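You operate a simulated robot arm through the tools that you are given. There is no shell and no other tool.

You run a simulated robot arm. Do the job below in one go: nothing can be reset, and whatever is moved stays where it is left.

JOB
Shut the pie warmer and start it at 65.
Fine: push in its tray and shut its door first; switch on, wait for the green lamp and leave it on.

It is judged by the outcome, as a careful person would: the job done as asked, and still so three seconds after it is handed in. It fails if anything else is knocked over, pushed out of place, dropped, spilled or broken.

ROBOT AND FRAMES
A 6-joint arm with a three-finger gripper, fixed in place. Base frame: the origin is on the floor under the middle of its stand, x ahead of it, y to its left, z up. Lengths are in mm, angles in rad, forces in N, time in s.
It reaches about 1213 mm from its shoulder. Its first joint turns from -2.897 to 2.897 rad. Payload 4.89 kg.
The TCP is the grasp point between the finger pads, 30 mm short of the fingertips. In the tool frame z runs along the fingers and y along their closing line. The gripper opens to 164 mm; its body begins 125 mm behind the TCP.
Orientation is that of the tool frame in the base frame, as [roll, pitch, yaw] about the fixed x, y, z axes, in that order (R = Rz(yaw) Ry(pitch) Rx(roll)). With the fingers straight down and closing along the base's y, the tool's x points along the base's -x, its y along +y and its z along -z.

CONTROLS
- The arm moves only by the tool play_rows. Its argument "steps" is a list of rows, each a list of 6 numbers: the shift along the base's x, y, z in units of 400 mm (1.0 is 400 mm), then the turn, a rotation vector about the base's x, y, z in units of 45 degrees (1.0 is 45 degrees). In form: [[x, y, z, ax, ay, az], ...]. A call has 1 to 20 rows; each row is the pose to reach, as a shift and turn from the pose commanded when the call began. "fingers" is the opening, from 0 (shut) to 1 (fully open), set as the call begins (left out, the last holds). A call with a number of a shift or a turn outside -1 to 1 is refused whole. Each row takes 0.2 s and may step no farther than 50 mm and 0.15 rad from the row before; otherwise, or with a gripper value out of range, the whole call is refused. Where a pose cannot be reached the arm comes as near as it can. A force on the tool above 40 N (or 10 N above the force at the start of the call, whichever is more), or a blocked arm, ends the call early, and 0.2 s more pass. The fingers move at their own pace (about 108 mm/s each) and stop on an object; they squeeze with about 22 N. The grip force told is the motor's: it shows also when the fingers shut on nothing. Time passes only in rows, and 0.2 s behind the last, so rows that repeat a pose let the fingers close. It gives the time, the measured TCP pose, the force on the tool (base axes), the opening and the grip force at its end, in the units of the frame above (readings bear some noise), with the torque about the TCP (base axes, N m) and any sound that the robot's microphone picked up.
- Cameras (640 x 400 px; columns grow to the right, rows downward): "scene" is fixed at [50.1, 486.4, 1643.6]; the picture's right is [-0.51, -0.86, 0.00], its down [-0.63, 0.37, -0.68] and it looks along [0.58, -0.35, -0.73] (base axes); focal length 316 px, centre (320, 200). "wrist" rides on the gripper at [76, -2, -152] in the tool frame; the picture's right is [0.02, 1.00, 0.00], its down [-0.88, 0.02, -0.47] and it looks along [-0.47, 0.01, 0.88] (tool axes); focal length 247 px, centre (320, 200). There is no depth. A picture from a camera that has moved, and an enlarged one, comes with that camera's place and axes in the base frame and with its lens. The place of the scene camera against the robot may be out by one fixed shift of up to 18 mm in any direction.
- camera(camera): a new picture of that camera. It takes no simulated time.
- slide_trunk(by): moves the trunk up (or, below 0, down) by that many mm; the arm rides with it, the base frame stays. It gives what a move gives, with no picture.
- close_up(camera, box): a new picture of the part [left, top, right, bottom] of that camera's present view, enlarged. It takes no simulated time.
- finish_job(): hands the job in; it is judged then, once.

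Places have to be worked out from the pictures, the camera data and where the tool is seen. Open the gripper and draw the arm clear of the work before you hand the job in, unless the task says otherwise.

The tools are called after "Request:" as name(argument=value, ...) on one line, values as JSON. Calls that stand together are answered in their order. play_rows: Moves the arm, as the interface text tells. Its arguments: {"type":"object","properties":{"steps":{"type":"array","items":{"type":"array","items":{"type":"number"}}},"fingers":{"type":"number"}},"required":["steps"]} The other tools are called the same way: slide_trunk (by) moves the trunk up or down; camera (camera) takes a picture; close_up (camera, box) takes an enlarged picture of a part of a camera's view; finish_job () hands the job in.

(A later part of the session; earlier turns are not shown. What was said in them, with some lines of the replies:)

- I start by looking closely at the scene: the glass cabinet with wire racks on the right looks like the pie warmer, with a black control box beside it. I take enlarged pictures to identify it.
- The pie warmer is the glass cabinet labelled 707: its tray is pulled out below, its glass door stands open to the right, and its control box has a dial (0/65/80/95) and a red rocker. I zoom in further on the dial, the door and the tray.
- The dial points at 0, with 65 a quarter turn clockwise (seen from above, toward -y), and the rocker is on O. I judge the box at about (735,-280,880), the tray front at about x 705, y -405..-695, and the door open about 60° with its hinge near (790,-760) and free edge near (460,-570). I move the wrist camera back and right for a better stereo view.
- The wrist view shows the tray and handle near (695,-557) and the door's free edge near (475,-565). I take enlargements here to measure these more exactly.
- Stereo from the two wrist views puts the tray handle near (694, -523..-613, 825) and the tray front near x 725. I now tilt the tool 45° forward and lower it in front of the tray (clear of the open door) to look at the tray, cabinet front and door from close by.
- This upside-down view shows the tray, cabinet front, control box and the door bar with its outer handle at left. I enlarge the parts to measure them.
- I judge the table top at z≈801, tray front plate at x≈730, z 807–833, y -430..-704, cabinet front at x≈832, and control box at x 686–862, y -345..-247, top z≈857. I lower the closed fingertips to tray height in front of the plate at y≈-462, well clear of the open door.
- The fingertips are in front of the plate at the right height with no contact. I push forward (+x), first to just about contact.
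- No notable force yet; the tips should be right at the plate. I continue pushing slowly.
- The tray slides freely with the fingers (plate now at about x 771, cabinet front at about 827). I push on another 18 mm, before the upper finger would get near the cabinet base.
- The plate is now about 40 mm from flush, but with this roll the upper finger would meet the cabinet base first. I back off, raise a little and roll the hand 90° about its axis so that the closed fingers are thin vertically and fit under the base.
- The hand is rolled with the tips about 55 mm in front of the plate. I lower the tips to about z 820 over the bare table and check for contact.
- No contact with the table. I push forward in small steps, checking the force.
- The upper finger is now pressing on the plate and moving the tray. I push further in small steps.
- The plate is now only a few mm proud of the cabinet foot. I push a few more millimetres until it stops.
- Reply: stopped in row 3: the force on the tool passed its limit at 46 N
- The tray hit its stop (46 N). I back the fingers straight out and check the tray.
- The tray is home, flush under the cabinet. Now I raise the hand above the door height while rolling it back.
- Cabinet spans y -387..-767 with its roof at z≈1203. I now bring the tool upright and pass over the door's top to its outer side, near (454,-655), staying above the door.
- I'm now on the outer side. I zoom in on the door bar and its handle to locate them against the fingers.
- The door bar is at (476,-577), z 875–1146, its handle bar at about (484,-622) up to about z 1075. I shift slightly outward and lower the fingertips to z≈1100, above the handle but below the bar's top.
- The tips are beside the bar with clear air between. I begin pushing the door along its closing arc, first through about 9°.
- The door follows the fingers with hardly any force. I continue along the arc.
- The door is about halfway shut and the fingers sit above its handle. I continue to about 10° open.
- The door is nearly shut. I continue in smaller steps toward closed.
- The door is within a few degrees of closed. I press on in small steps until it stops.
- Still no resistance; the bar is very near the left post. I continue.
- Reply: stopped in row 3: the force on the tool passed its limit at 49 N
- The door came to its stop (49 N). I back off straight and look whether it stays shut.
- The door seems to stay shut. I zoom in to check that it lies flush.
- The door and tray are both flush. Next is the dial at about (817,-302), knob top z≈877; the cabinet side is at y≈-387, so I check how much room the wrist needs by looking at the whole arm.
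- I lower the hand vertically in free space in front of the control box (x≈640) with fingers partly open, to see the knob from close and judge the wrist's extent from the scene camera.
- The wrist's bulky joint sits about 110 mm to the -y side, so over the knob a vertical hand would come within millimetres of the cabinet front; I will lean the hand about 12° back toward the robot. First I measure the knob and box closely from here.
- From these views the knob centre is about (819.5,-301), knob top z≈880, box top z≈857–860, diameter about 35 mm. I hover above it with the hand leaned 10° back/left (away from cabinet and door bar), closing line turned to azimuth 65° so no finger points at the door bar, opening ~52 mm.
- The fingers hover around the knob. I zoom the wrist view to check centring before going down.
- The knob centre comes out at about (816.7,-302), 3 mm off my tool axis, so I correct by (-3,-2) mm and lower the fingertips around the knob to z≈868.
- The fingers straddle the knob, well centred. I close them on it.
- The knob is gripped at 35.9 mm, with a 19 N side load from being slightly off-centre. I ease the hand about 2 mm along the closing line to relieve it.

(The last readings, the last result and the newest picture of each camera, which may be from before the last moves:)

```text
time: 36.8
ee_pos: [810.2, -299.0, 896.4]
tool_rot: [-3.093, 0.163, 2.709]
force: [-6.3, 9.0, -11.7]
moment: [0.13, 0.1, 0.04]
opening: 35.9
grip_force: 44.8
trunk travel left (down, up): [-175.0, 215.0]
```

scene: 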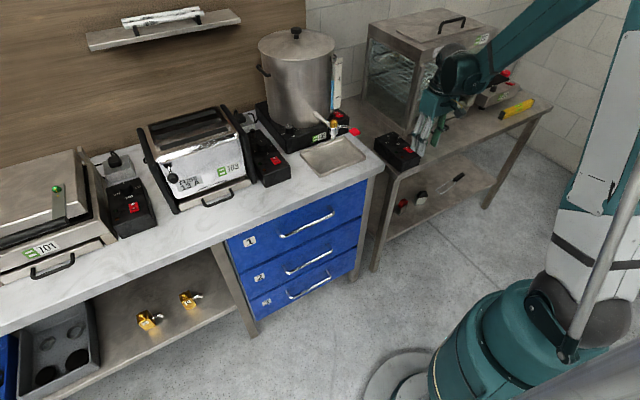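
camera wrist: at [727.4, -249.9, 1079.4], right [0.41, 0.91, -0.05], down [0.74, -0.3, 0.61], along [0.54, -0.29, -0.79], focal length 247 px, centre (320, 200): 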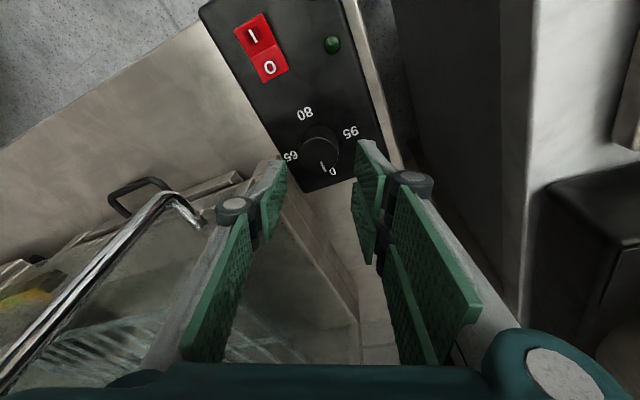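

Load is lower now. I turn the knob clockwise (seen from above) by the first 45° by rolling the hand about its own axis.

Request:
play_rows(steps=[[0, 0, 0, 0.0222, -0.0186, -0.1642], [0, 0, 0, 0.0443, -0.0372, -0.3283], [0, 0, 0, 0.0665, -0.0558, -0.4925], [0, 0, 0, 0.0887, -0.0744, -0.6567], [0, 0, 0, 0.1108, -0.093, -0.8208], [0, 0, 0, 0.133, -0.1116, -0.985]], fingers=0)

Request:
close_up(camera="scene", box=[370, 100, 450, 160])

Request:
camera(camera="wrist")

```text
time: 38.1
ee_pos: [811.3, -299.3, 898.6]
tool_rot: [3.053, 0.144, 1.912]
force: [3.2, -5.5, 13.1]
moment: [-1.38, 0.13, -0.04]
opening: 35.8
grip_force: 46.0
trunk travel left (down, up): [-175.0, 215.0]
```

```text
6.67 times, centred on (410, 130) of scene
camera zoom: at [50.1, 486.4, 1643.6], right [-0.51, -0.86, 0.0], down [-0.63, 0.37, -0.68], along [0.58, -0.35, -0.73], focal length 2106 px, centre (-280, 667)
```

zoom: 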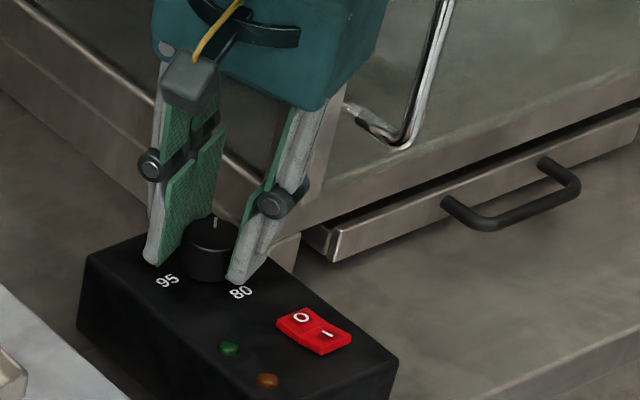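

```text
taken
camera wrist: at [765.0, -211.9, 1037.7], right [0.93, 0.36, 0.08], down [0.25, -0.76, 0.6], along [0.28, -0.53, -0.8], focal length 247 px, centre (320, 200)
```

wrist: 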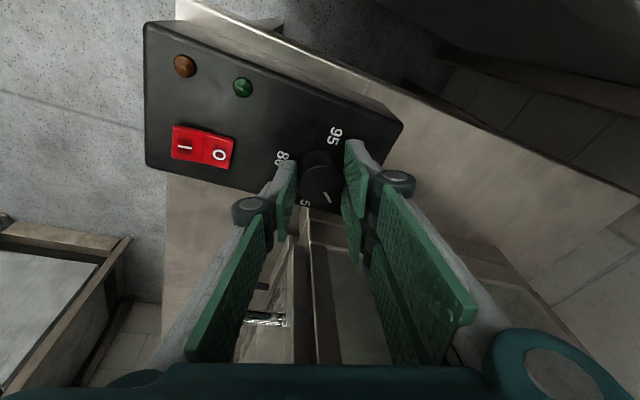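

The knob's mark turns along with the hand. I turn the second 45°.

Request:
play_rows(steps=[[0, 0, 0, 0.0222, -0.0186, -0.1642], [0, 0, 0, 0.0443, -0.0372, -0.3283], [0, 0, 0, 0.0665, -0.0558, -0.4925], [0, 0, 0, 0.0887, -0.0744, -0.6567], [0, 0, 0, 0.1108, -0.093, -0.8208], [0, 0, 0, 0.133, -0.1116, -0.985]], fingers=0)

Request:
close_up(camera="scene", box=[370, 100, 450, 160])

Request:
close_up(camera="wrist", box=[240, 90, 400, 230])

```text
time: 39.5
ee_pos: [811.4, -299.2, 897.3]
tool_rot: [2.973, 0.037, 1.128]
force: [12.2, -8.4, 11.7]
moment: [-0.98, 0.54, 0.04]
opening: 37.6
grip_force: 44.7
trunk travel left (down, up): [-175.0, 215.0]
```

```text
6.67 times, centred on (410, 130) of scene
camera zoom: at [50.1, 486.4, 1643.6], right [-0.51, -0.86, 0.0], down [-0.63, 0.37, -0.68], along [0.58, -0.35, -0.73], focal length 2106 px, centre (-280, 667)
```

zoom: 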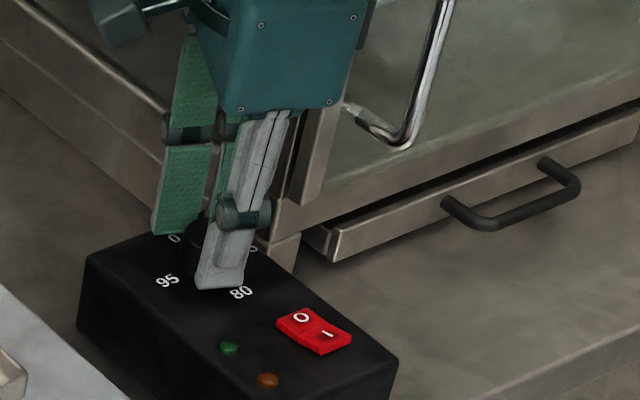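

```text
2.86 times, centred on (320, 160) of wrist
camera zoom: at [822.8, -212.4, 1044.8], right [0.9, -0.4, 0.17], down [-0.42, -0.75, 0.5], along [-0.07, -0.52, -0.85], focal length 706 px, centre (320, 314)
```

zoom: 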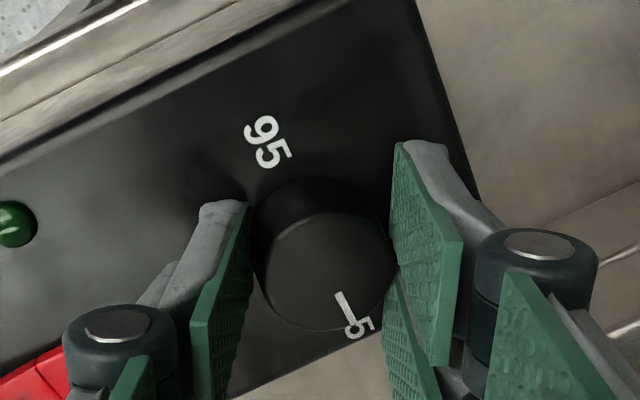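

The mark now points at 65 (the hand turned 90.5°). I open the fingers and lift straight off the knob.

Request:
play_rows(steps=[[0, 0, 0, 0, 0, 0], [0, 0, 0, 0, 0, 0], [0, 0, 0.04, 0, 0, 0], [0, 0, 0.1, 0, 0, 0], [0, 0, 0.18, 0, 0, 0]], fingers=0.32)

Request:
close_up(camera="scene", box=[370, 100, 450, 160])

Request:
close_up(camera="wrist", box=[240, 60, 400, 200])

```text
time: 40.8
ee_pos: [813.5, -298.3, 968.4]
tool_rot: [2.976, 0.04, 1.131]
force: [1.1, -0.3, 0.3]
moment: [0.06, 0.15, -0.01]
opening: 52.5
grip_force: 0.1
trunk travel left (down, up): [-175.0, 215.0]
```

```text
6.67 times, centred on (410, 130) of scene
camera zoom: at [50.1, 486.4, 1643.6], right [-0.51, -0.86, 0.0], down [-0.63, 0.37, -0.68], along [0.58, -0.35, -0.73], focal length 2106 px, centre (-280, 667)
```

zoom: 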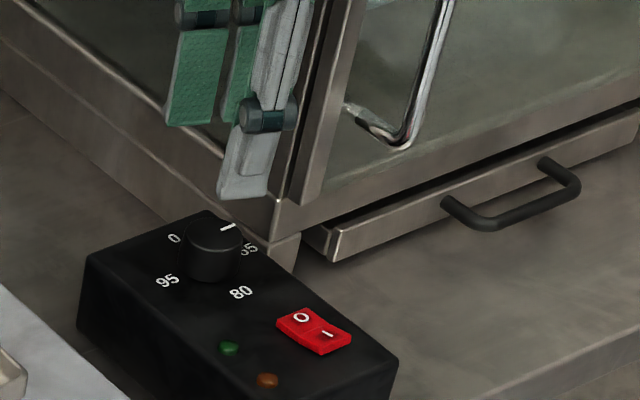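

```text
2.86 times, centred on (320, 130) of wrist
camera zoom: at [824.4, -212.4, 1115.1], right [0.9, -0.39, 0.16], down [-0.42, -0.75, 0.5], along [-0.07, -0.52, -0.85], focal length 706 px, centre (320, 400)
```

zoom: 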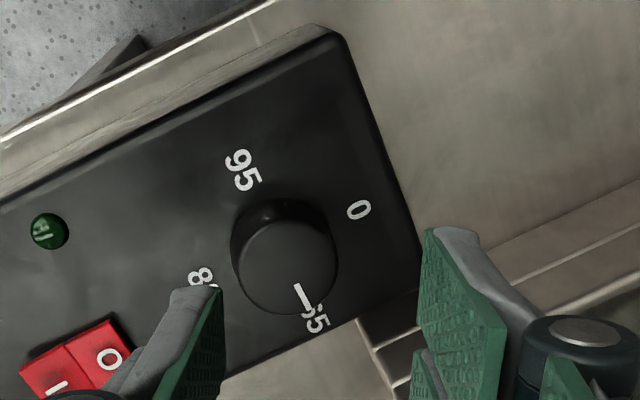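

The knob mark points toward 65. I zoom in to measure how precisely.

Request:
close_up(camera="wrist", box=[285, 95, 345, 185])

Request:
close_up(camera="scene", box=[385, 125, 417, 150])

```text
4.44 times, centred on (315, 140) of wrist
camera zoom: at [824.4, -212.4, 1115.1], right [0.9, -0.39, 0.16], down [-0.42, -0.75, 0.5], along [-0.07, -0.52, -0.85], focal length 1098 px, centre (342, 467)
```

zoom: 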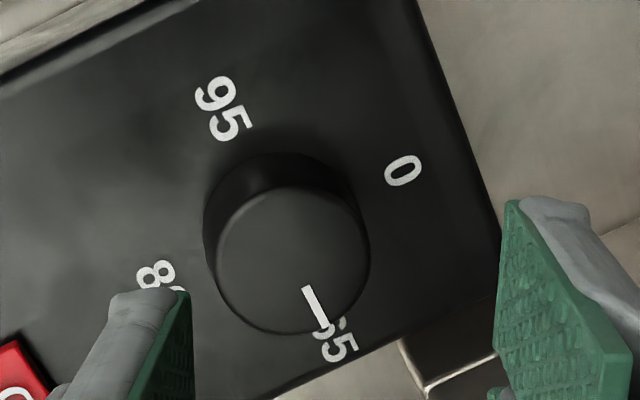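

```text
16.00 times, centred on (401, 138) of scene
camera zoom: at [50.1, 486.4, 1643.6], right [-0.51, -0.86, 0.0], down [-0.63, 0.37, -0.68], along [0.58, -0.35, -0.73], focal length 5054 px, centre (-976, 1200)
```

zoom: 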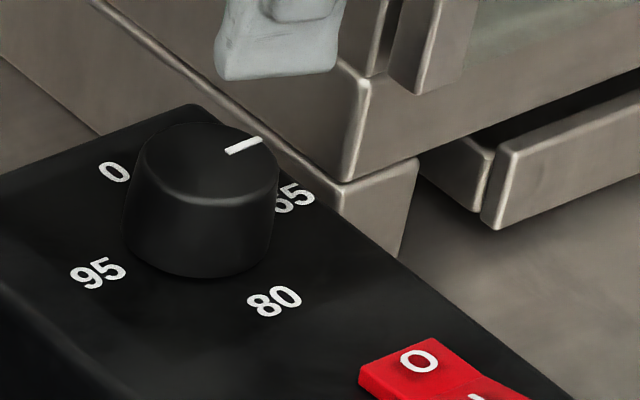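

The dial stands at 65 (within about 2–3°). Next the rocker: its I half is at about (719,-310), top z≈862. I move back from the box while rolling the hand back and closing the fingers.

Request:
play_rows(steps=[[-0.04, 0, 0.02, -0.0222, 0.0186, 0.1642], [-0.09, 0, 0.04, -0.0443, 0.0372, 0.3283], [-0.14, 0, 0.06, -0.0665, 0.0558, 0.4925], [-0.19, 0, 0.08, -0.0887, 0.0744, 0.6567], [-0.24, 0, 0.08, -0.1108, 0.093, 0.8208], [-0.29, 0, 0.08, -0.133, 0.1116, 0.985]], fingers=0)

Request:
play_rows(steps=[[-0.025, -0.005, 0, -0.0222, 0.0186, 0.1642], [-0.05, -0.01, 0, -0.0443, 0.0372, 0.3283], [-0.075, -0.015, 0, -0.0665, 0.0558, 0.4925], [-0.1, -0.02, 0, -0.0887, 0.0744, 0.6567], [-0.125, -0.025, 0, -0.1108, 0.093, 0.8208], [-0.15, -0.03, 0, -0.133, 0.1116, 0.985]], fingers=0)

Request:
play_rows(steps=[[0, 0, 0, 0.0207, 0.0397, 0.1108], [0, 0, 0, 0.0414, 0.0795, 0.2217], [0, 0, 0, 0.0621, 0.1192, 0.3325], [0, 0, 0, 0.0828, 0.159, 0.4434], [0, 0, 0, 0.1035, 0.1987, 0.5542]], fingers=0)

Request:
close_up(camera="wrist", box=[240, 100, 400, 320])

Request:
close_up(camera="scene", box=[370, 90, 466, 165])

```text
time: 42.1
ee_pos: [696.4, -299.0, 1000.7]
tool_rot: [3.056, 0.145, 1.916]
force: [0.5, -0.5, 0.2]
moment: [0.01, 0.08, -0.03]
opening: 0.1
grip_force: 22.0
trunk travel left (down, up): [-175.0, 215.0]
```

```text
time: 43.5
ee_pos: [636.0, -310.7, 1001.0]
tool_rot: [-3.092, 0.163, 2.711]
force: [0.6, 0.0, -0.7]
moment: [-0.03, 0.06, 0.03]
opening: 0.2
grip_force: 21.9
trunk travel left (down, up): [-175.0, 215.0]
```

```text
time: 44.8
ee_pos: [634.2, -310.9, 1000.9]
tool_rot: [-3.14, -0.006, -3.138]
force: [0.4, -0.3, 0.2]
moment: [-0.03, -0.07, -0.03]
opening: 0.0
grip_force: 22.1
trunk travel left (down, up): [-175.0, 215.0]
```

```text
1.82 times, centred on (320, 210) of wrist
camera zoom: at [559.7, -311.3, 1154.7], right [-0.02, 1.0, 0.0], down [0.88, 0.02, 0.47], along [0.47, 0.01, -0.88], focal length 449 px, centre (320, 182)
```

zoom: 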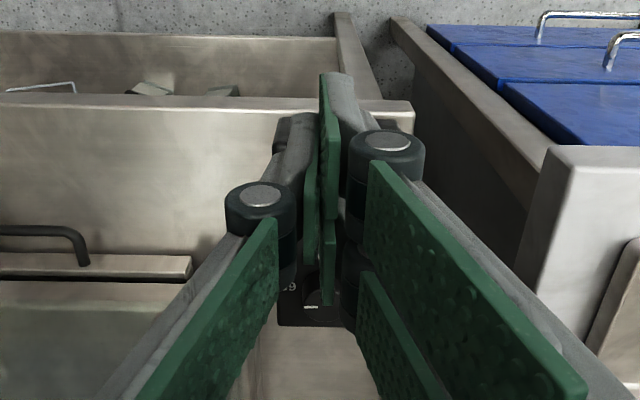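

```text
5.33 times, centred on (418, 128) of scene
camera zoom: at [50.1, 486.4, 1643.6], right [-0.51, -0.86, 0.0], down [-0.63, 0.37, -0.68], along [0.58, -0.35, -0.73], focal length 1685 px, centre (-203, 587)
```

zoom: 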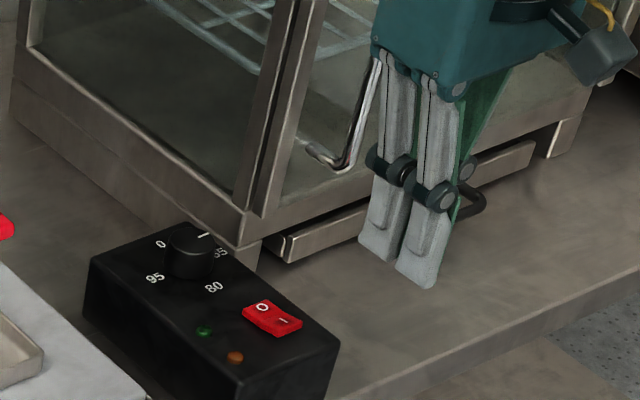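

Now I tilt the tool 30° forward and hover with the lowest finger edge above the rocker's I half.

Request:
play_rows(steps=[[0.047, -0.0045, -0.01, 0, -0.1333, 0], [0.094, -0.009, -0.03, 0, -0.2667, 0], [0.141, -0.0135, -0.06, 0, -0.4, 0], [0.188, -0.018, -0.1, 0, -0.5333, 0], [0.235, -0.0225, -0.14, 0, -0.6667, 0], [0.235, -0.0225, -0.14, 0, -0.6667, 0]], fingers=0)

Request:
close_up(camera="wrist", box=[220, 80, 420, 220])

Request:
close_up(camera="scene", box=[380, 110, 444, 165])

```text
time: 46.1
ee_pos: [729.4, -319.2, 944.4]
tool_rot: [-3.14, 0.518, 3.141]
force: [0.9, 0.0, 0.2]
moment: [0.03, 0.01, 0.03]
opening: 0.0
grip_force: 21.4
trunk travel left (down, up): [-175.0, 215.0]
```

```text
2.86 times, centred on (320, 150) of wrist
camera zoom: at [587.3, -321.3, 1039.9], right [-0.02, 1.0, -0.01], down [0.53, 0.02, 0.85], along [0.85, 0.01, -0.53], focal length 706 px, centre (320, 343)
```

zoom: 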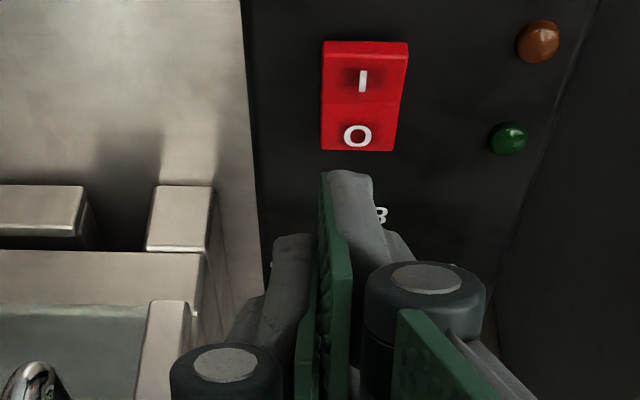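

```text
7.27 times, centred on (412, 138) of scene
camera zoom: at [50.1, 486.4, 1643.6], right [-0.51, -0.86, 0.0], down [-0.63, 0.37, -0.68], along [0.58, -0.35, -0.73], focal length 2297 px, centre (-349, 654)
```

zoom: 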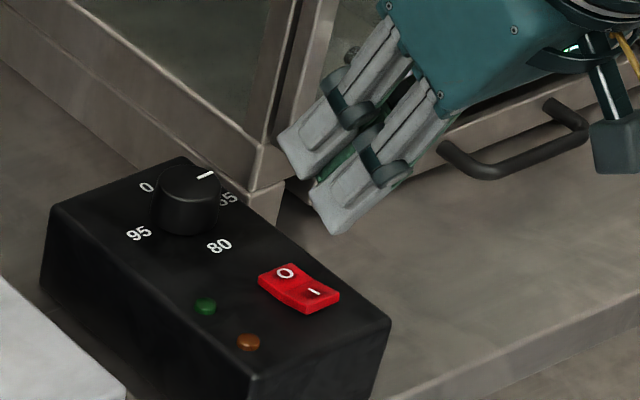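

The rocker's I half is at x 712–732, y≈-308; my lowest finger edge is at about (718,-312.5,904). I shift 4.5 mm in +y and go down to just above the rocker.

Request:
play_rows(steps=[[0.001, 0.011, 0, 0, 0, 0], [0.001, 0.011, -0.04, 0, 0, 0], [0.001, 0.011, -0.07, 0, 0, 0], [0.001, 0.011, -0.085, 0, 0, 0]], fingers=0)

Request:
close_up(camera="wrist", box=[260, 80, 400, 180])

Request:
close_up(camera="scene", box=[380, 110, 444, 165])

```text
time: 47.1
ee_pos: [727.5, -315.8, 911.6]
tool_rot: [-3.139, 0.517, -3.141]
force: [-1.2, 0.3, -0.8]
moment: [-0.01, -0.05, -0.01]
opening: 0.2
grip_force: 22.1
trunk travel left (down, up): [-175.0, 215.0]
```

```text
4.00 times, centred on (330, 130) of wrist
camera zoom: at [587.0, -315.9, 1006.4], right [-0.02, 1.0, -0.01], down [0.53, 0.02, 0.85], along [0.85, 0.01, -0.53], focal length 988 px, centre (280, 480)
```

zoom: 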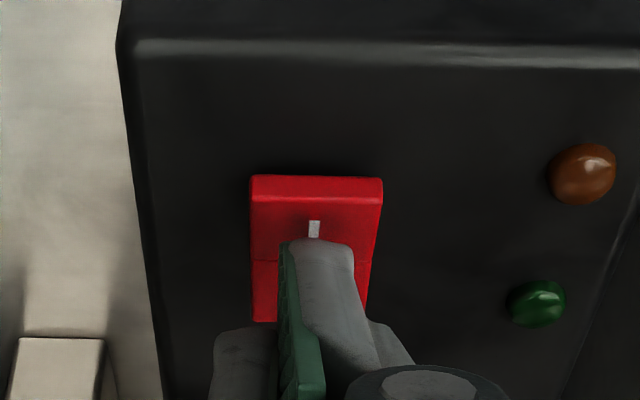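

```text
7.27 times, centred on (412, 138) of scene
camera zoom: at [50.1, 486.4, 1643.6], right [-0.51, -0.86, 0.0], down [-0.63, 0.37, -0.68], along [0.58, -0.35, -0.73], focal length 2297 px, centre (-349, 654)
```

zoom: 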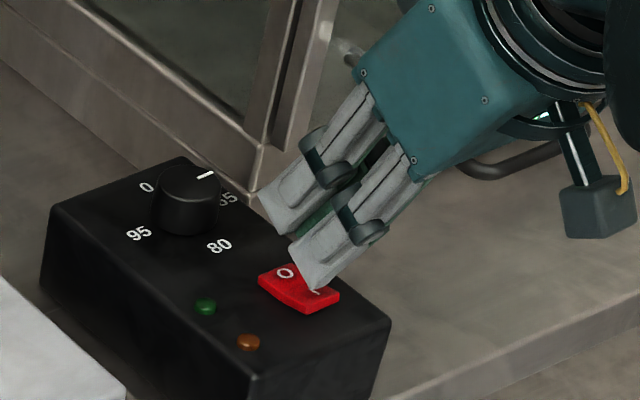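

The finger edge is right over the I half. I press down in 2 mm steps.

Request:
play_rows(steps=[[0, 0, -0.005, 0, 0, 0], [0, 0, -0.01, 0, 0, 0], [0, 0, -0.015, 0, 0, 0], [0, 0, -0.02, 0, 0, 0]], fingers=0)

Request:
close_up(camera="wrist", box=[260, 80, 400, 180])

Request:
close_up(camera="scene", box=[380, 110, 444, 165])

```text
time: 48.1
ee_pos: [730.1, -315.8, 904.7]
tool_rot: [-3.139, 0.52, 3.14]
force: [4.5, -2.5, 26.4]
moment: [0.0, 0.15, 0.0]
opening: 0.0
grip_force: 22.1
trunk travel left (down, up): [-175.0, 215.0]
```

```text
4.00 times, centred on (330, 130) of wrist
camera zoom: at [587.9, -315.7, 999.7], right [-0.02, 1.0, -0.01], down [0.53, 0.02, 0.85], along [0.85, 0.01, -0.53], focal length 988 px, centre (280, 480)
```

zoom: 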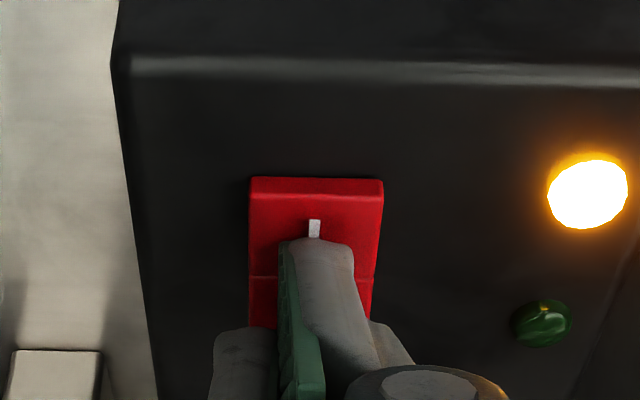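

```text
7.27 times, centred on (412, 138) of scene
camera zoom: at [50.1, 486.4, 1643.6], right [-0.51, -0.86, 0.0], down [-0.63, 0.37, -0.68], along [0.58, -0.35, -0.73], focal length 2297 px, centre (-349, 654)
```

zoom: 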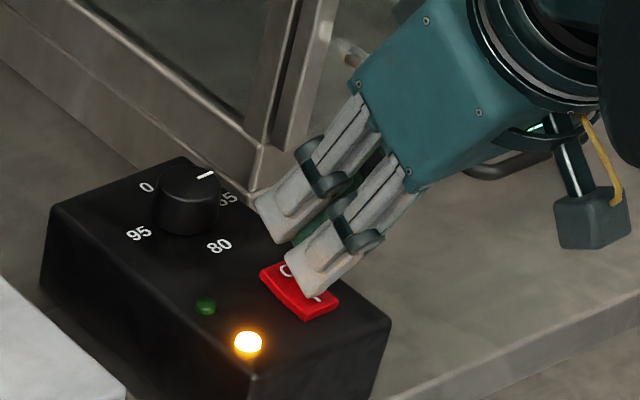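

The amber lamp is lit, so the warmer is on. I lift off the switch and back away, then wait for the green lamp.

Request:
play_rows(steps=[[0, 0, 0.03, 0, 0, 0], [-0.02, 0, 0.12, 0, 0, 0], [-0.08, 0, 0.23, 0, 0, 0], [-0.18, 0.02, 0.32, 0, 0, 0], [-0.28, 0.05, 0.38, 0, 0, 0]], fingers=0)

Request:
close_up(camera="scene", box=[370, 100, 450, 165])

Request:
camera(camera="wrist")

```text
refused: row 3 steps farther than a row can; nothing moved
```

```text
6.15 times, centred on (410, 132) of scene
camera zoom: at [50.1, 486.4, 1643.6], right [-0.51, -0.86, 0.0], down [-0.63, 0.37, -0.68], along [0.58, -0.35, -0.73], focal length 1944 px, centre (-234, 615)
```

zoom: 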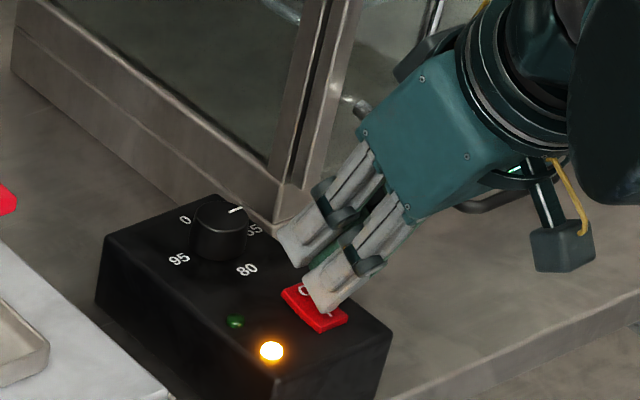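

```text
taken
camera wrist: at [587.9, -315.7, 999.7], right [-0.02, 1.0, -0.01], down [0.53, 0.02, 0.85], along [0.85, 0.01, -0.53], focal length 247 px, centre (320, 200)
```

wrist: 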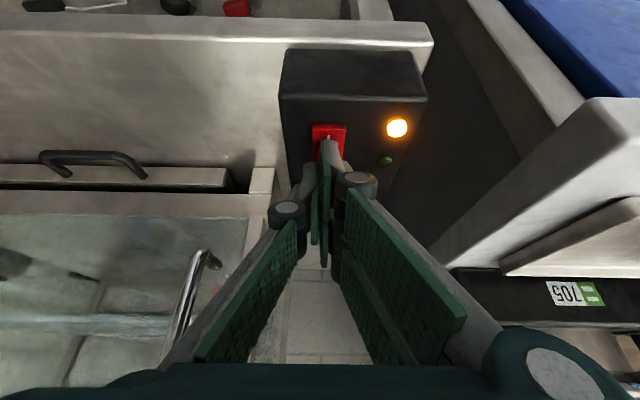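

That call was refused for too large a step; nothing moved. I lift off again with smaller steps.

Request:
play_rows(steps=[[0, 0, 0.03, 0, 0, 0], [0, 0, 0.1, 0, 0, 0], [-0.04, 0, 0.19, 0, 0, 0], [-0.12, 0.01, 0.26, 0, 0, 0], [-0.2, 0.02, 0.33, 0, 0, 0], [-0.28, 0.03, 0.38, 0, 0, 0]], fingers=0)

Request:
close_up(camera="scene", box=[370, 100, 450, 165])

Request:
camera(camera="wrist")

```text
time: 49.5
ee_pos: [616.8, -304.0, 1057.4]
tool_rot: [-3.14, 0.517, 3.141]
force: [1.8, -1.3, -0.4]
moment: [0.04, 0.17, 0.01]
opening: 0.0
grip_force: 22.6
trunk travel left (down, up): [-175.0, 215.0]
```

```text
6.15 times, centred on (410, 132) of scene
camera zoom: at [50.1, 486.4, 1643.6], right [-0.51, -0.86, 0.0], down [-0.63, 0.37, -0.68], along [0.58, -0.35, -0.73], focal length 1944 px, centre (-234, 615)
```

zoom: 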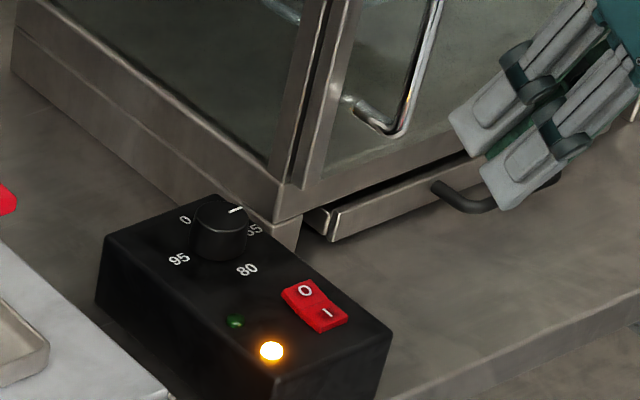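

```text
taken
camera wrist: at [476.3, -304.0, 1152.3], right [-0.02, 1.0, -0.01], down [0.53, 0.02, 0.85], along [0.85, 0.01, -0.53], focal length 247 px, centre (320, 200)
```

wrist: 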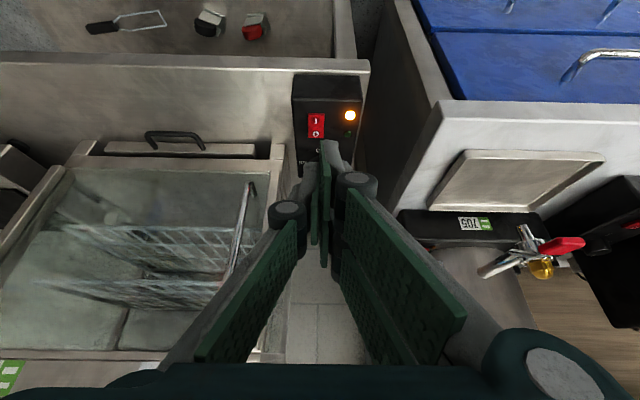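

The switch is on with amber lit. I move the arm up and clear while waiting, bringing the tool upright.

Request:
play_rows(steps=[[-0.05, 0.04, 0.07, 0, 0.11, 0], [-0.1, 0.08, 0.14, 0, 0.22, 0], [-0.15, 0.12, 0.21, 0, 0.33, 0], [-0.2, 0.16, 0.28, 0, 0.44, 0], [-0.25, 0.2, 0.35, 0, 0.55, 0], [-0.3, 0.24, 0.42, 0, 0.66, 0], [-0.3, 0.24, 0.42, 0, 0.66, 0]], fingers=0.6)

Request:
close_up(camera="scene", box=[370, 40, 530, 170])

Request:
close_up(camera="scene", box=[400, 30, 480, 140])

```text
time: 51.1
ee_pos: [495.6, -208.3, 1225.1]
tool_rot: [-3.139, -0.001, -3.141]
force: [-0.2, 1.1, -0.2]
moment: [-0.03, -0.03, 0.01]
opening: 98.4
grip_force: 0.0
trunk travel left (down, up): [-175.0, 215.0]
```

```text
3.08 times, centred on (450, 105) of scene
camera zoom: at [50.1, 486.4, 1643.6], right [-0.51, -0.86, 0.0], down [-0.63, 0.37, -0.68], along [0.58, -0.35, -0.73], focal length 972 px, centre (-80, 492)
```

zoom: 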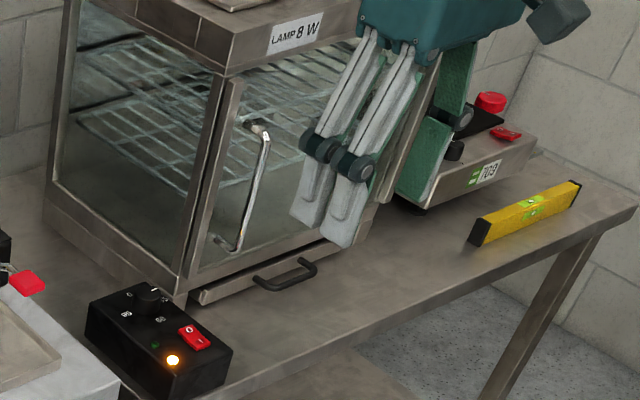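

```text
3.64 times, centred on (440, 85) of scene
camera zoom: at [50.1, 486.4, 1643.6], right [-0.51, -0.86, 0.0], down [-0.63, 0.37, -0.68], along [0.58, -0.35, -0.73], focal length 1149 px, centre (-116, 618)
```

zoom: 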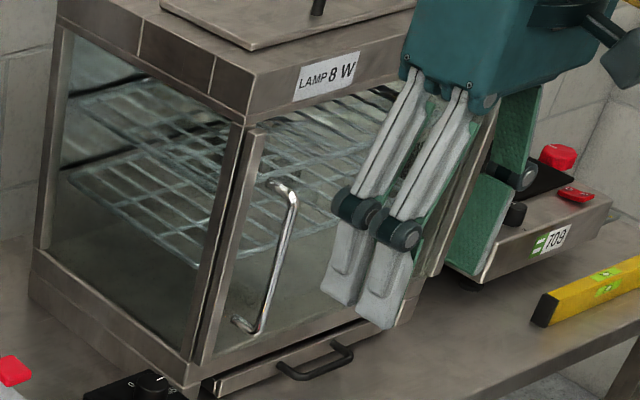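

Amber still on; the arm is clear. While waiting I check the door's free edge from above with the wrist camera, and keep time running with the arm held still.

Request:
close_up(camera="wrist", box=[100, 200, 300, 325])

Request:
play_rows(steps=[[0, 0, 0, 0, 0, 0], [0, 0, 0, 0, 0, 0], [0, 0, 0, 0, 0, 0], [0, 0, 0, 0, 0, 0], [0, 0, 0, 0, 0, 0], [0, 0, 0, 0, 0, 0], [0, 0, 0, 0, 0, 0], [0, 0, 0, 0, 0, 0], [0, 0, 0, 0, 0, 0], [0, 0, 0, 0, 0, 0], [0, 0, 0, 0, 0, 0], [0, 0, 0, 0, 0, 0], [0, 0, 0, 0, 0, 0], [0, 0, 0, 0, 0, 0], [0, 0, 0, 0, 0, 0], [0, 0, 0, 0, 0, 0], [0, 0, 0, 0, 0, 0], [0, 0, 0, 0, 0, 0], [0, 0, 0, 0, 0, 0], [0, 0, 0, 0, 0, 0]])

Request:
close_up(camera="scene", box=[370, 110, 450, 165])

Request:
camera(camera="wrist")

```text
3.20 times, centred on (200, 262) of wrist
camera zoom: at [419.6, -209.0, 1376.7], right [-0.02, 1.0, 0.0], down [0.88, 0.02, 0.47], along [0.47, 0.01, -0.88], focal length 790 px, centre (704, 0)
```

zoom: 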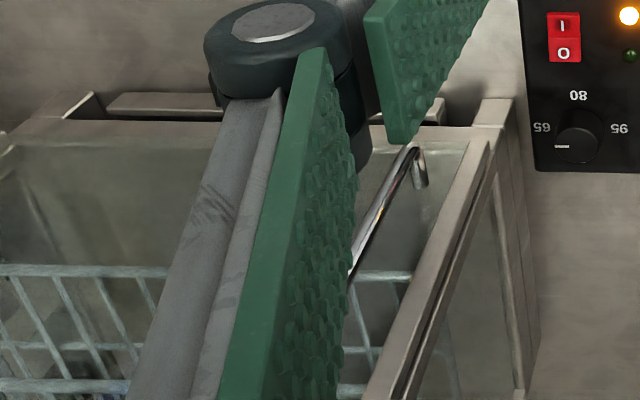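

```text
time: 55.4
ee_pos: [495.3, -209.2, 1224.2]
tool_rot: [3.141, 0.0, -3.141]
force: [-0.1, -0.1, 0.2]
moment: [0.0, -0.02, 0.0]
opening: 98.6
grip_force: 0.1
trunk travel left (down, up): [-175.0, 215.0]
```

```text
7.27 times, centred on (410, 138) of scene
camera zoom: at [50.1, 486.4, 1643.6], right [-0.51, -0.86, 0.0], down [-0.63, 0.37, -0.68], along [0.58, -0.35, -0.73], focal length 2297 px, centre (-334, 654)
```

zoom: 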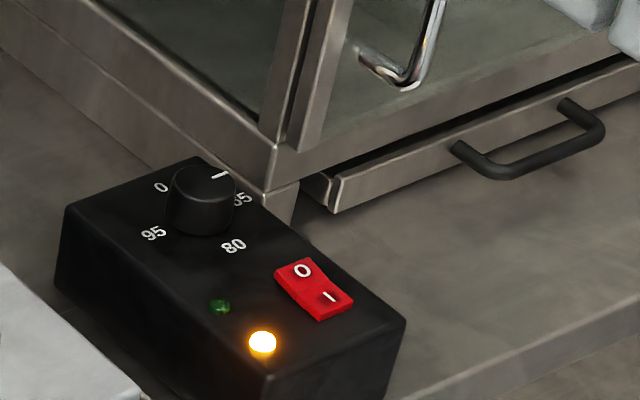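

```text
taken
camera wrist: at [420.0, -209.3, 1376.3], right [-0.02, 1.0, 0.0], down [0.88, 0.02, 0.47], along [0.47, 0.01, -0.88], focal length 247 px, centre (320, 200)
```

wrist: 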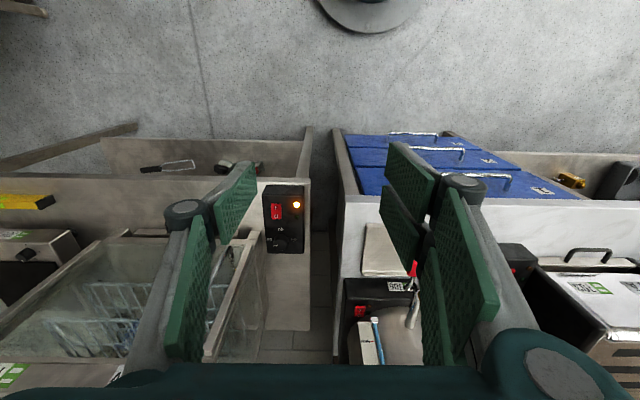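

Amber still lit, green not yet. The door bar lies against the post. I keep waiting with the arm still.

Request:
play_rows(steps=[[0, 0, 0, 0, 0, 0], [0, 0, 0, 0, 0, 0], [0, 0, 0, 0, 0, 0], [0, 0, 0, 0, 0, 0], [0, 0, 0, 0, 0, 0], [0, 0, 0, 0, 0, 0], [0, 0, 0, 0, 0, 0], [0, 0, 0, 0, 0, 0], [0, 0, 0, 0, 0, 0], [0, 0, 0, 0, 0, 0], [0, 0, 0, 0, 0, 0], [0, 0, 0, 0, 0, 0], [0, 0, 0, 0, 0, 0], [0, 0, 0, 0, 0, 0], [0, 0, 0, 0, 0, 0], [0, 0, 0, 0, 0, 0], [0, 0, 0, 0, 0, 0], [0, 0, 0, 0, 0, 0], [0, 0, 0, 0, 0, 0], [0, 0, 0, 0, 0, 0]])

Request:
play_rows(steps=[[0, 0, 0, 0, 0, 0], [0, 0, 0, 0, 0, 0], [0, 0, 0, 0, 0, 0], [0, 0, 0, 0, 0, 0], [0, 0, 0, 0, 0, 0], [0, 0, 0, 0, 0, 0], [0, 0, 0, 0, 0, 0], [0, 0, 0, 0, 0, 0], [0, 0, 0, 0, 0, 0], [0, 0, 0, 0, 0, 0], [0, 0, 0, 0, 0, 0], [0, 0, 0, 0, 0, 0], [0, 0, 0, 0, 0, 0], [0, 0, 0, 0, 0, 0], [0, 0, 0, 0, 0, 0], [0, 0, 0, 0, 0, 0], [0, 0, 0, 0, 0, 0], [0, 0, 0, 0, 0, 0], [0, 0, 0, 0, 0, 0], [0, 0, 0, 0, 0, 0]])

Request:
close_up(camera="scene", box=[370, 110, 450, 165])

```text
time: 59.5
ee_pos: [495.4, -209.2, 1222.6]
tool_rot: [-3.14, 0.001, 3.141]
force: [-0.2, -0.2, -0.4]
moment: [0.02, 0.0, 0.02]
opening: 98.0
grip_force: 0.1
trunk travel left (down, up): [-175.0, 215.0]
```

```text
time: 63.8
ee_pos: [495.5, -210.3, 1223.4]
tool_rot: [-3.14, 0.0, -3.14]
force: [0.7, 0.7, -0.3]
moment: [0.01, -0.01, -0.04]
opening: 98.5
grip_force: 0.0
trunk travel left (down, up): [-175.0, 215.0]
```

```text
7.27 times, centred on (410, 138) of scene
camera zoom: at [50.1, 486.4, 1643.6], right [-0.51, -0.86, 0.0], down [-0.63, 0.37, -0.68], along [0.58, -0.35, -0.73], focal length 2297 px, centre (-334, 654)
```

zoom: 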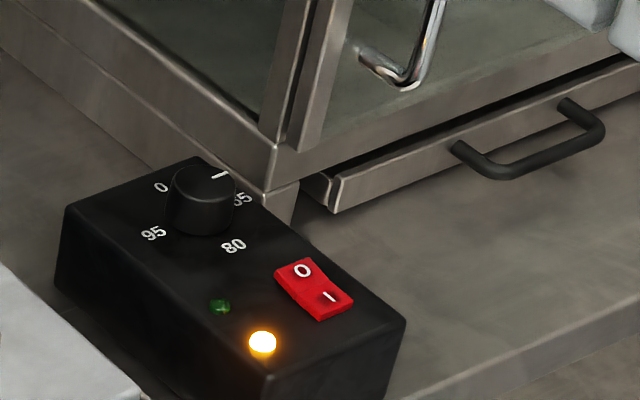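

Still amber only. I wait further.

Request:
play_rows(steps=[[0, 0, 0, 0, 0, 0], [0, 0, 0, 0, 0, 0], [0, 0, 0, 0, 0, 0], [0, 0, 0, 0, 0, 0], [0, 0, 0, 0, 0, 0], [0, 0, 0, 0, 0, 0], [0, 0, 0, 0, 0, 0], [0, 0, 0, 0, 0, 0], [0, 0, 0, 0, 0, 0], [0, 0, 0, 0, 0, 0], [0, 0, 0, 0, 0, 0], [0, 0, 0, 0, 0, 0], [0, 0, 0, 0, 0, 0], [0, 0, 0, 0, 0, 0], [0, 0, 0, 0, 0, 0], [0, 0, 0, 0, 0, 0], [0, 0, 0, 0, 0, 0], [0, 0, 0, 0, 0, 0], [0, 0, 0, 0, 0, 0], [0, 0, 0, 0, 0, 0]])

Request:
play_rows(steps=[[0, 0, 0, 0, 0, 0], [0, 0, 0, 0, 0, 0], [0, 0, 0, 0, 0, 0], [0, 0, 0, 0, 0, 0], [0, 0, 0, 0, 0, 0], [0, 0, 0, 0, 0, 0], [0, 0, 0, 0, 0, 0], [0, 0, 0, 0, 0, 0], [0, 0, 0, 0, 0, 0], [0, 0, 0, 0, 0, 0], [0, 0, 0, 0, 0, 0], [0, 0, 0, 0, 0, 0], [0, 0, 0, 0, 0, 0], [0, 0, 0, 0, 0, 0], [0, 0, 0, 0, 0, 0], [0, 0, 0, 0, 0, 0], [0, 0, 0, 0, 0, 0], [0, 0, 0, 0, 0, 0], [0, 0, 0, 0, 0, 0], [0, 0, 0, 0, 0, 0]])

Request:
play_rows(steps=[[0, 0, 0, 0, 0, 0], [0, 0, 0, 0, 0, 0], [0, 0, 0, 0, 0, 0], [0, 0, 0, 0, 0, 0], [0, 0, 0, 0, 0, 0], [0, 0, 0, 0, 0, 0], [0, 0, 0, 0, 0, 0], [0, 0, 0, 0, 0, 0], [0, 0, 0, 0, 0, 0], [0, 0, 0, 0, 0, 0], [0, 0, 0, 0, 0, 0], [0, 0, 0, 0, 0, 0], [0, 0, 0, 0, 0, 0], [0, 0, 0, 0, 0, 0], [0, 0, 0, 0, 0, 0], [0, 0, 0, 0, 0, 0], [0, 0, 0, 0, 0, 0], [0, 0, 0, 0, 0, 0], [0, 0, 0, 0, 0, 0], [0, 0, 0, 0, 0, 0]])

Request:
close_up(camera="scene", box=[370, 110, 450, 165])

Request:
close_up(camera="scene", box=[400, 55, 450, 85])

```text
time: 68.0
ee_pos: [496.0, -207.3, 1223.7]
tool_rot: [-3.141, 0.0, -3.141]
force: [0.9, -0.1, 0.4]
moment: [0.0, -0.03, -0.01]
opening: 98.5
grip_force: 0.0
trunk travel left (down, up): [-175.0, 215.0]
```

```text
time: 72.2
ee_pos: [496.0, -209.0, 1223.5]
tool_rot: [-3.141, -0.001, 3.141]
force: [-0.4, 0.8, -0.2]
moment: [0.02, 0.02, 0.02]
opening: 98.5
grip_force: 0.1
trunk travel left (down, up): [-175.0, 215.0]
```

```text
time: 76.3
ee_pos: [495.7, -208.0, 1224.3]
tool_rot: [-3.14, 0.002, 3.141]
force: [-0.3, -0.4, 0.0]
moment: [0.01, 0.0, -0.03]
opening: 98.3
grip_force: 0.0
trunk travel left (down, up): [-175.0, 215.0]
```

```text
7.27 times, centred on (410, 138) of scene
camera zoom: at [50.1, 486.4, 1643.6], right [-0.51, -0.86, 0.0], down [-0.63, 0.37, -0.68], along [0.58, -0.35, -0.73], focal length 2297 px, centre (-334, 654)
```

zoom: 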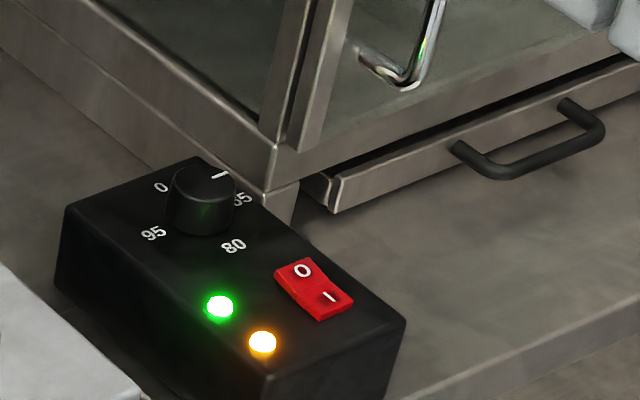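

```text
12.80 times, centred on (425, 70) of scene
camera zoom: at [50.1, 486.4, 1643.6], right [-0.51, -0.86, 0.0], down [-0.63, 0.37, -0.68], along [0.58, -0.35, -0.73], focal length 4043 px, centre (-1024, 1864)
```

zoom: 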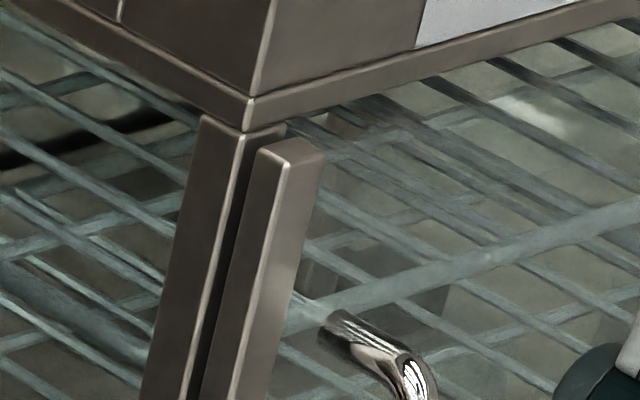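

Green lamp is lit with amber still on, dial at 65, door and tray shut. I open the gripper fully, draw the arm a bit further away and take a last overall look.

Request:
play_rows(steps=[[-0.04, 0.08, 0.02, 0, 0, 0], [-0.08, 0.16, 0.04, 0, 0, 0], [-0.12, 0.24, 0.06, 0, 0, 0], [-0.16, 0.32, 0.08, 0, 0, 0], [-0.16, 0.32, 0.08, 0, 0, 0]], fingers=1)

Request:
camera(camera="scene")

Request:
close_up(camera="scene", box=[360, 20, 560, 170])

Request:
camera(camera="wrist")

```text
time: 77.5
ee_pos: [434.4, -78.0, 1254.4]
tool_rot: [-3.139, -0.002, -3.141]
force: [-0.8, -0.7, 0.1]
moment: [0.0, -0.06, -0.01]
opening: 163.6
grip_force: 0.1
trunk travel left (down, up): [-175.0, 215.0]
```

```text
taken
```

scene: 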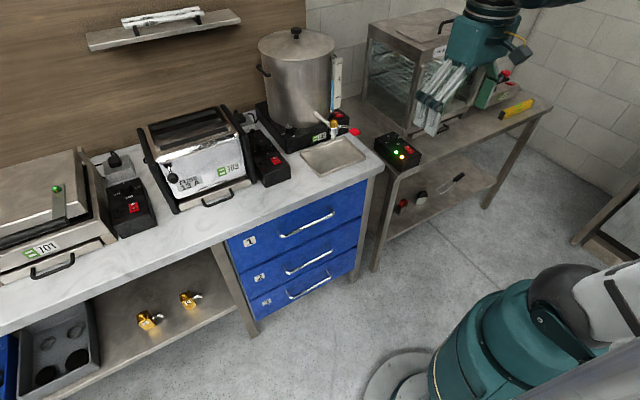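

```text
2.67 times, centred on (460, 95) of scene
camera zoom: at [50.1, 486.4, 1643.6], right [-0.51, -0.86, 0.0], down [-0.63, 0.37, -0.68], along [0.58, -0.35, -0.73], focal length 842 px, centre (-53, 480)
```

zoom: 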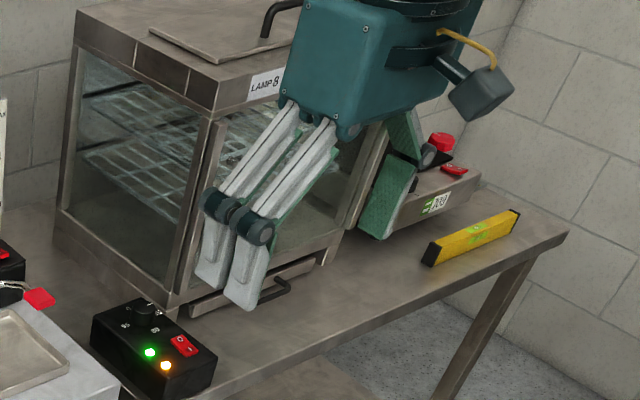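

```text
taken
camera wrist: at [357.2, -78.4, 1407.7], right [-0.02, 1.0, 0.0], down [0.88, 0.02, 0.47], along [0.47, 0.01, -0.88], focal length 247 px, centre (320, 200)
```

wrist: 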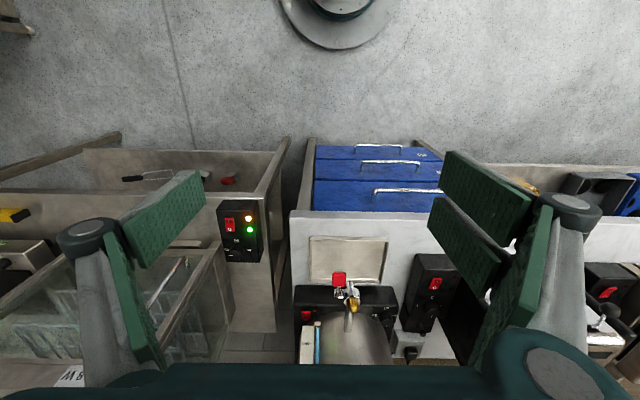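

Everything is as asked: tray in, door shut, dial at 65, switch on, green and amber lit, and the other items are in their places with the arm clear and the gripper open. I hand the job in.

Request:
finish_job()

```text
The job is handed in.
```

The pie warmer is shut and running at 65. The tray is pushed in, the door is closed, and the green lamp came on before I handed the job in.

- **Tray and door:** I pushed each until it met its stop (46 N for the tray, 49 N for the door). Both were still in place in the last pictures. A thin dark gap shows between the door edge and the post. The door sits where it stopped when I pushed it, so I take the gap to be normal.
- **Dial:** it points at 65, within about 3° as measured from the wrist camera.
- **Switch and lamps:** the amber lamp lit as soon as I pressed the switch, and the green lamp came on within about 28 s. I left it on with both lamps lit.
- **Surroundings:** the final pictures show nothing else moved. The gripper is open and the arm is clear of the table.
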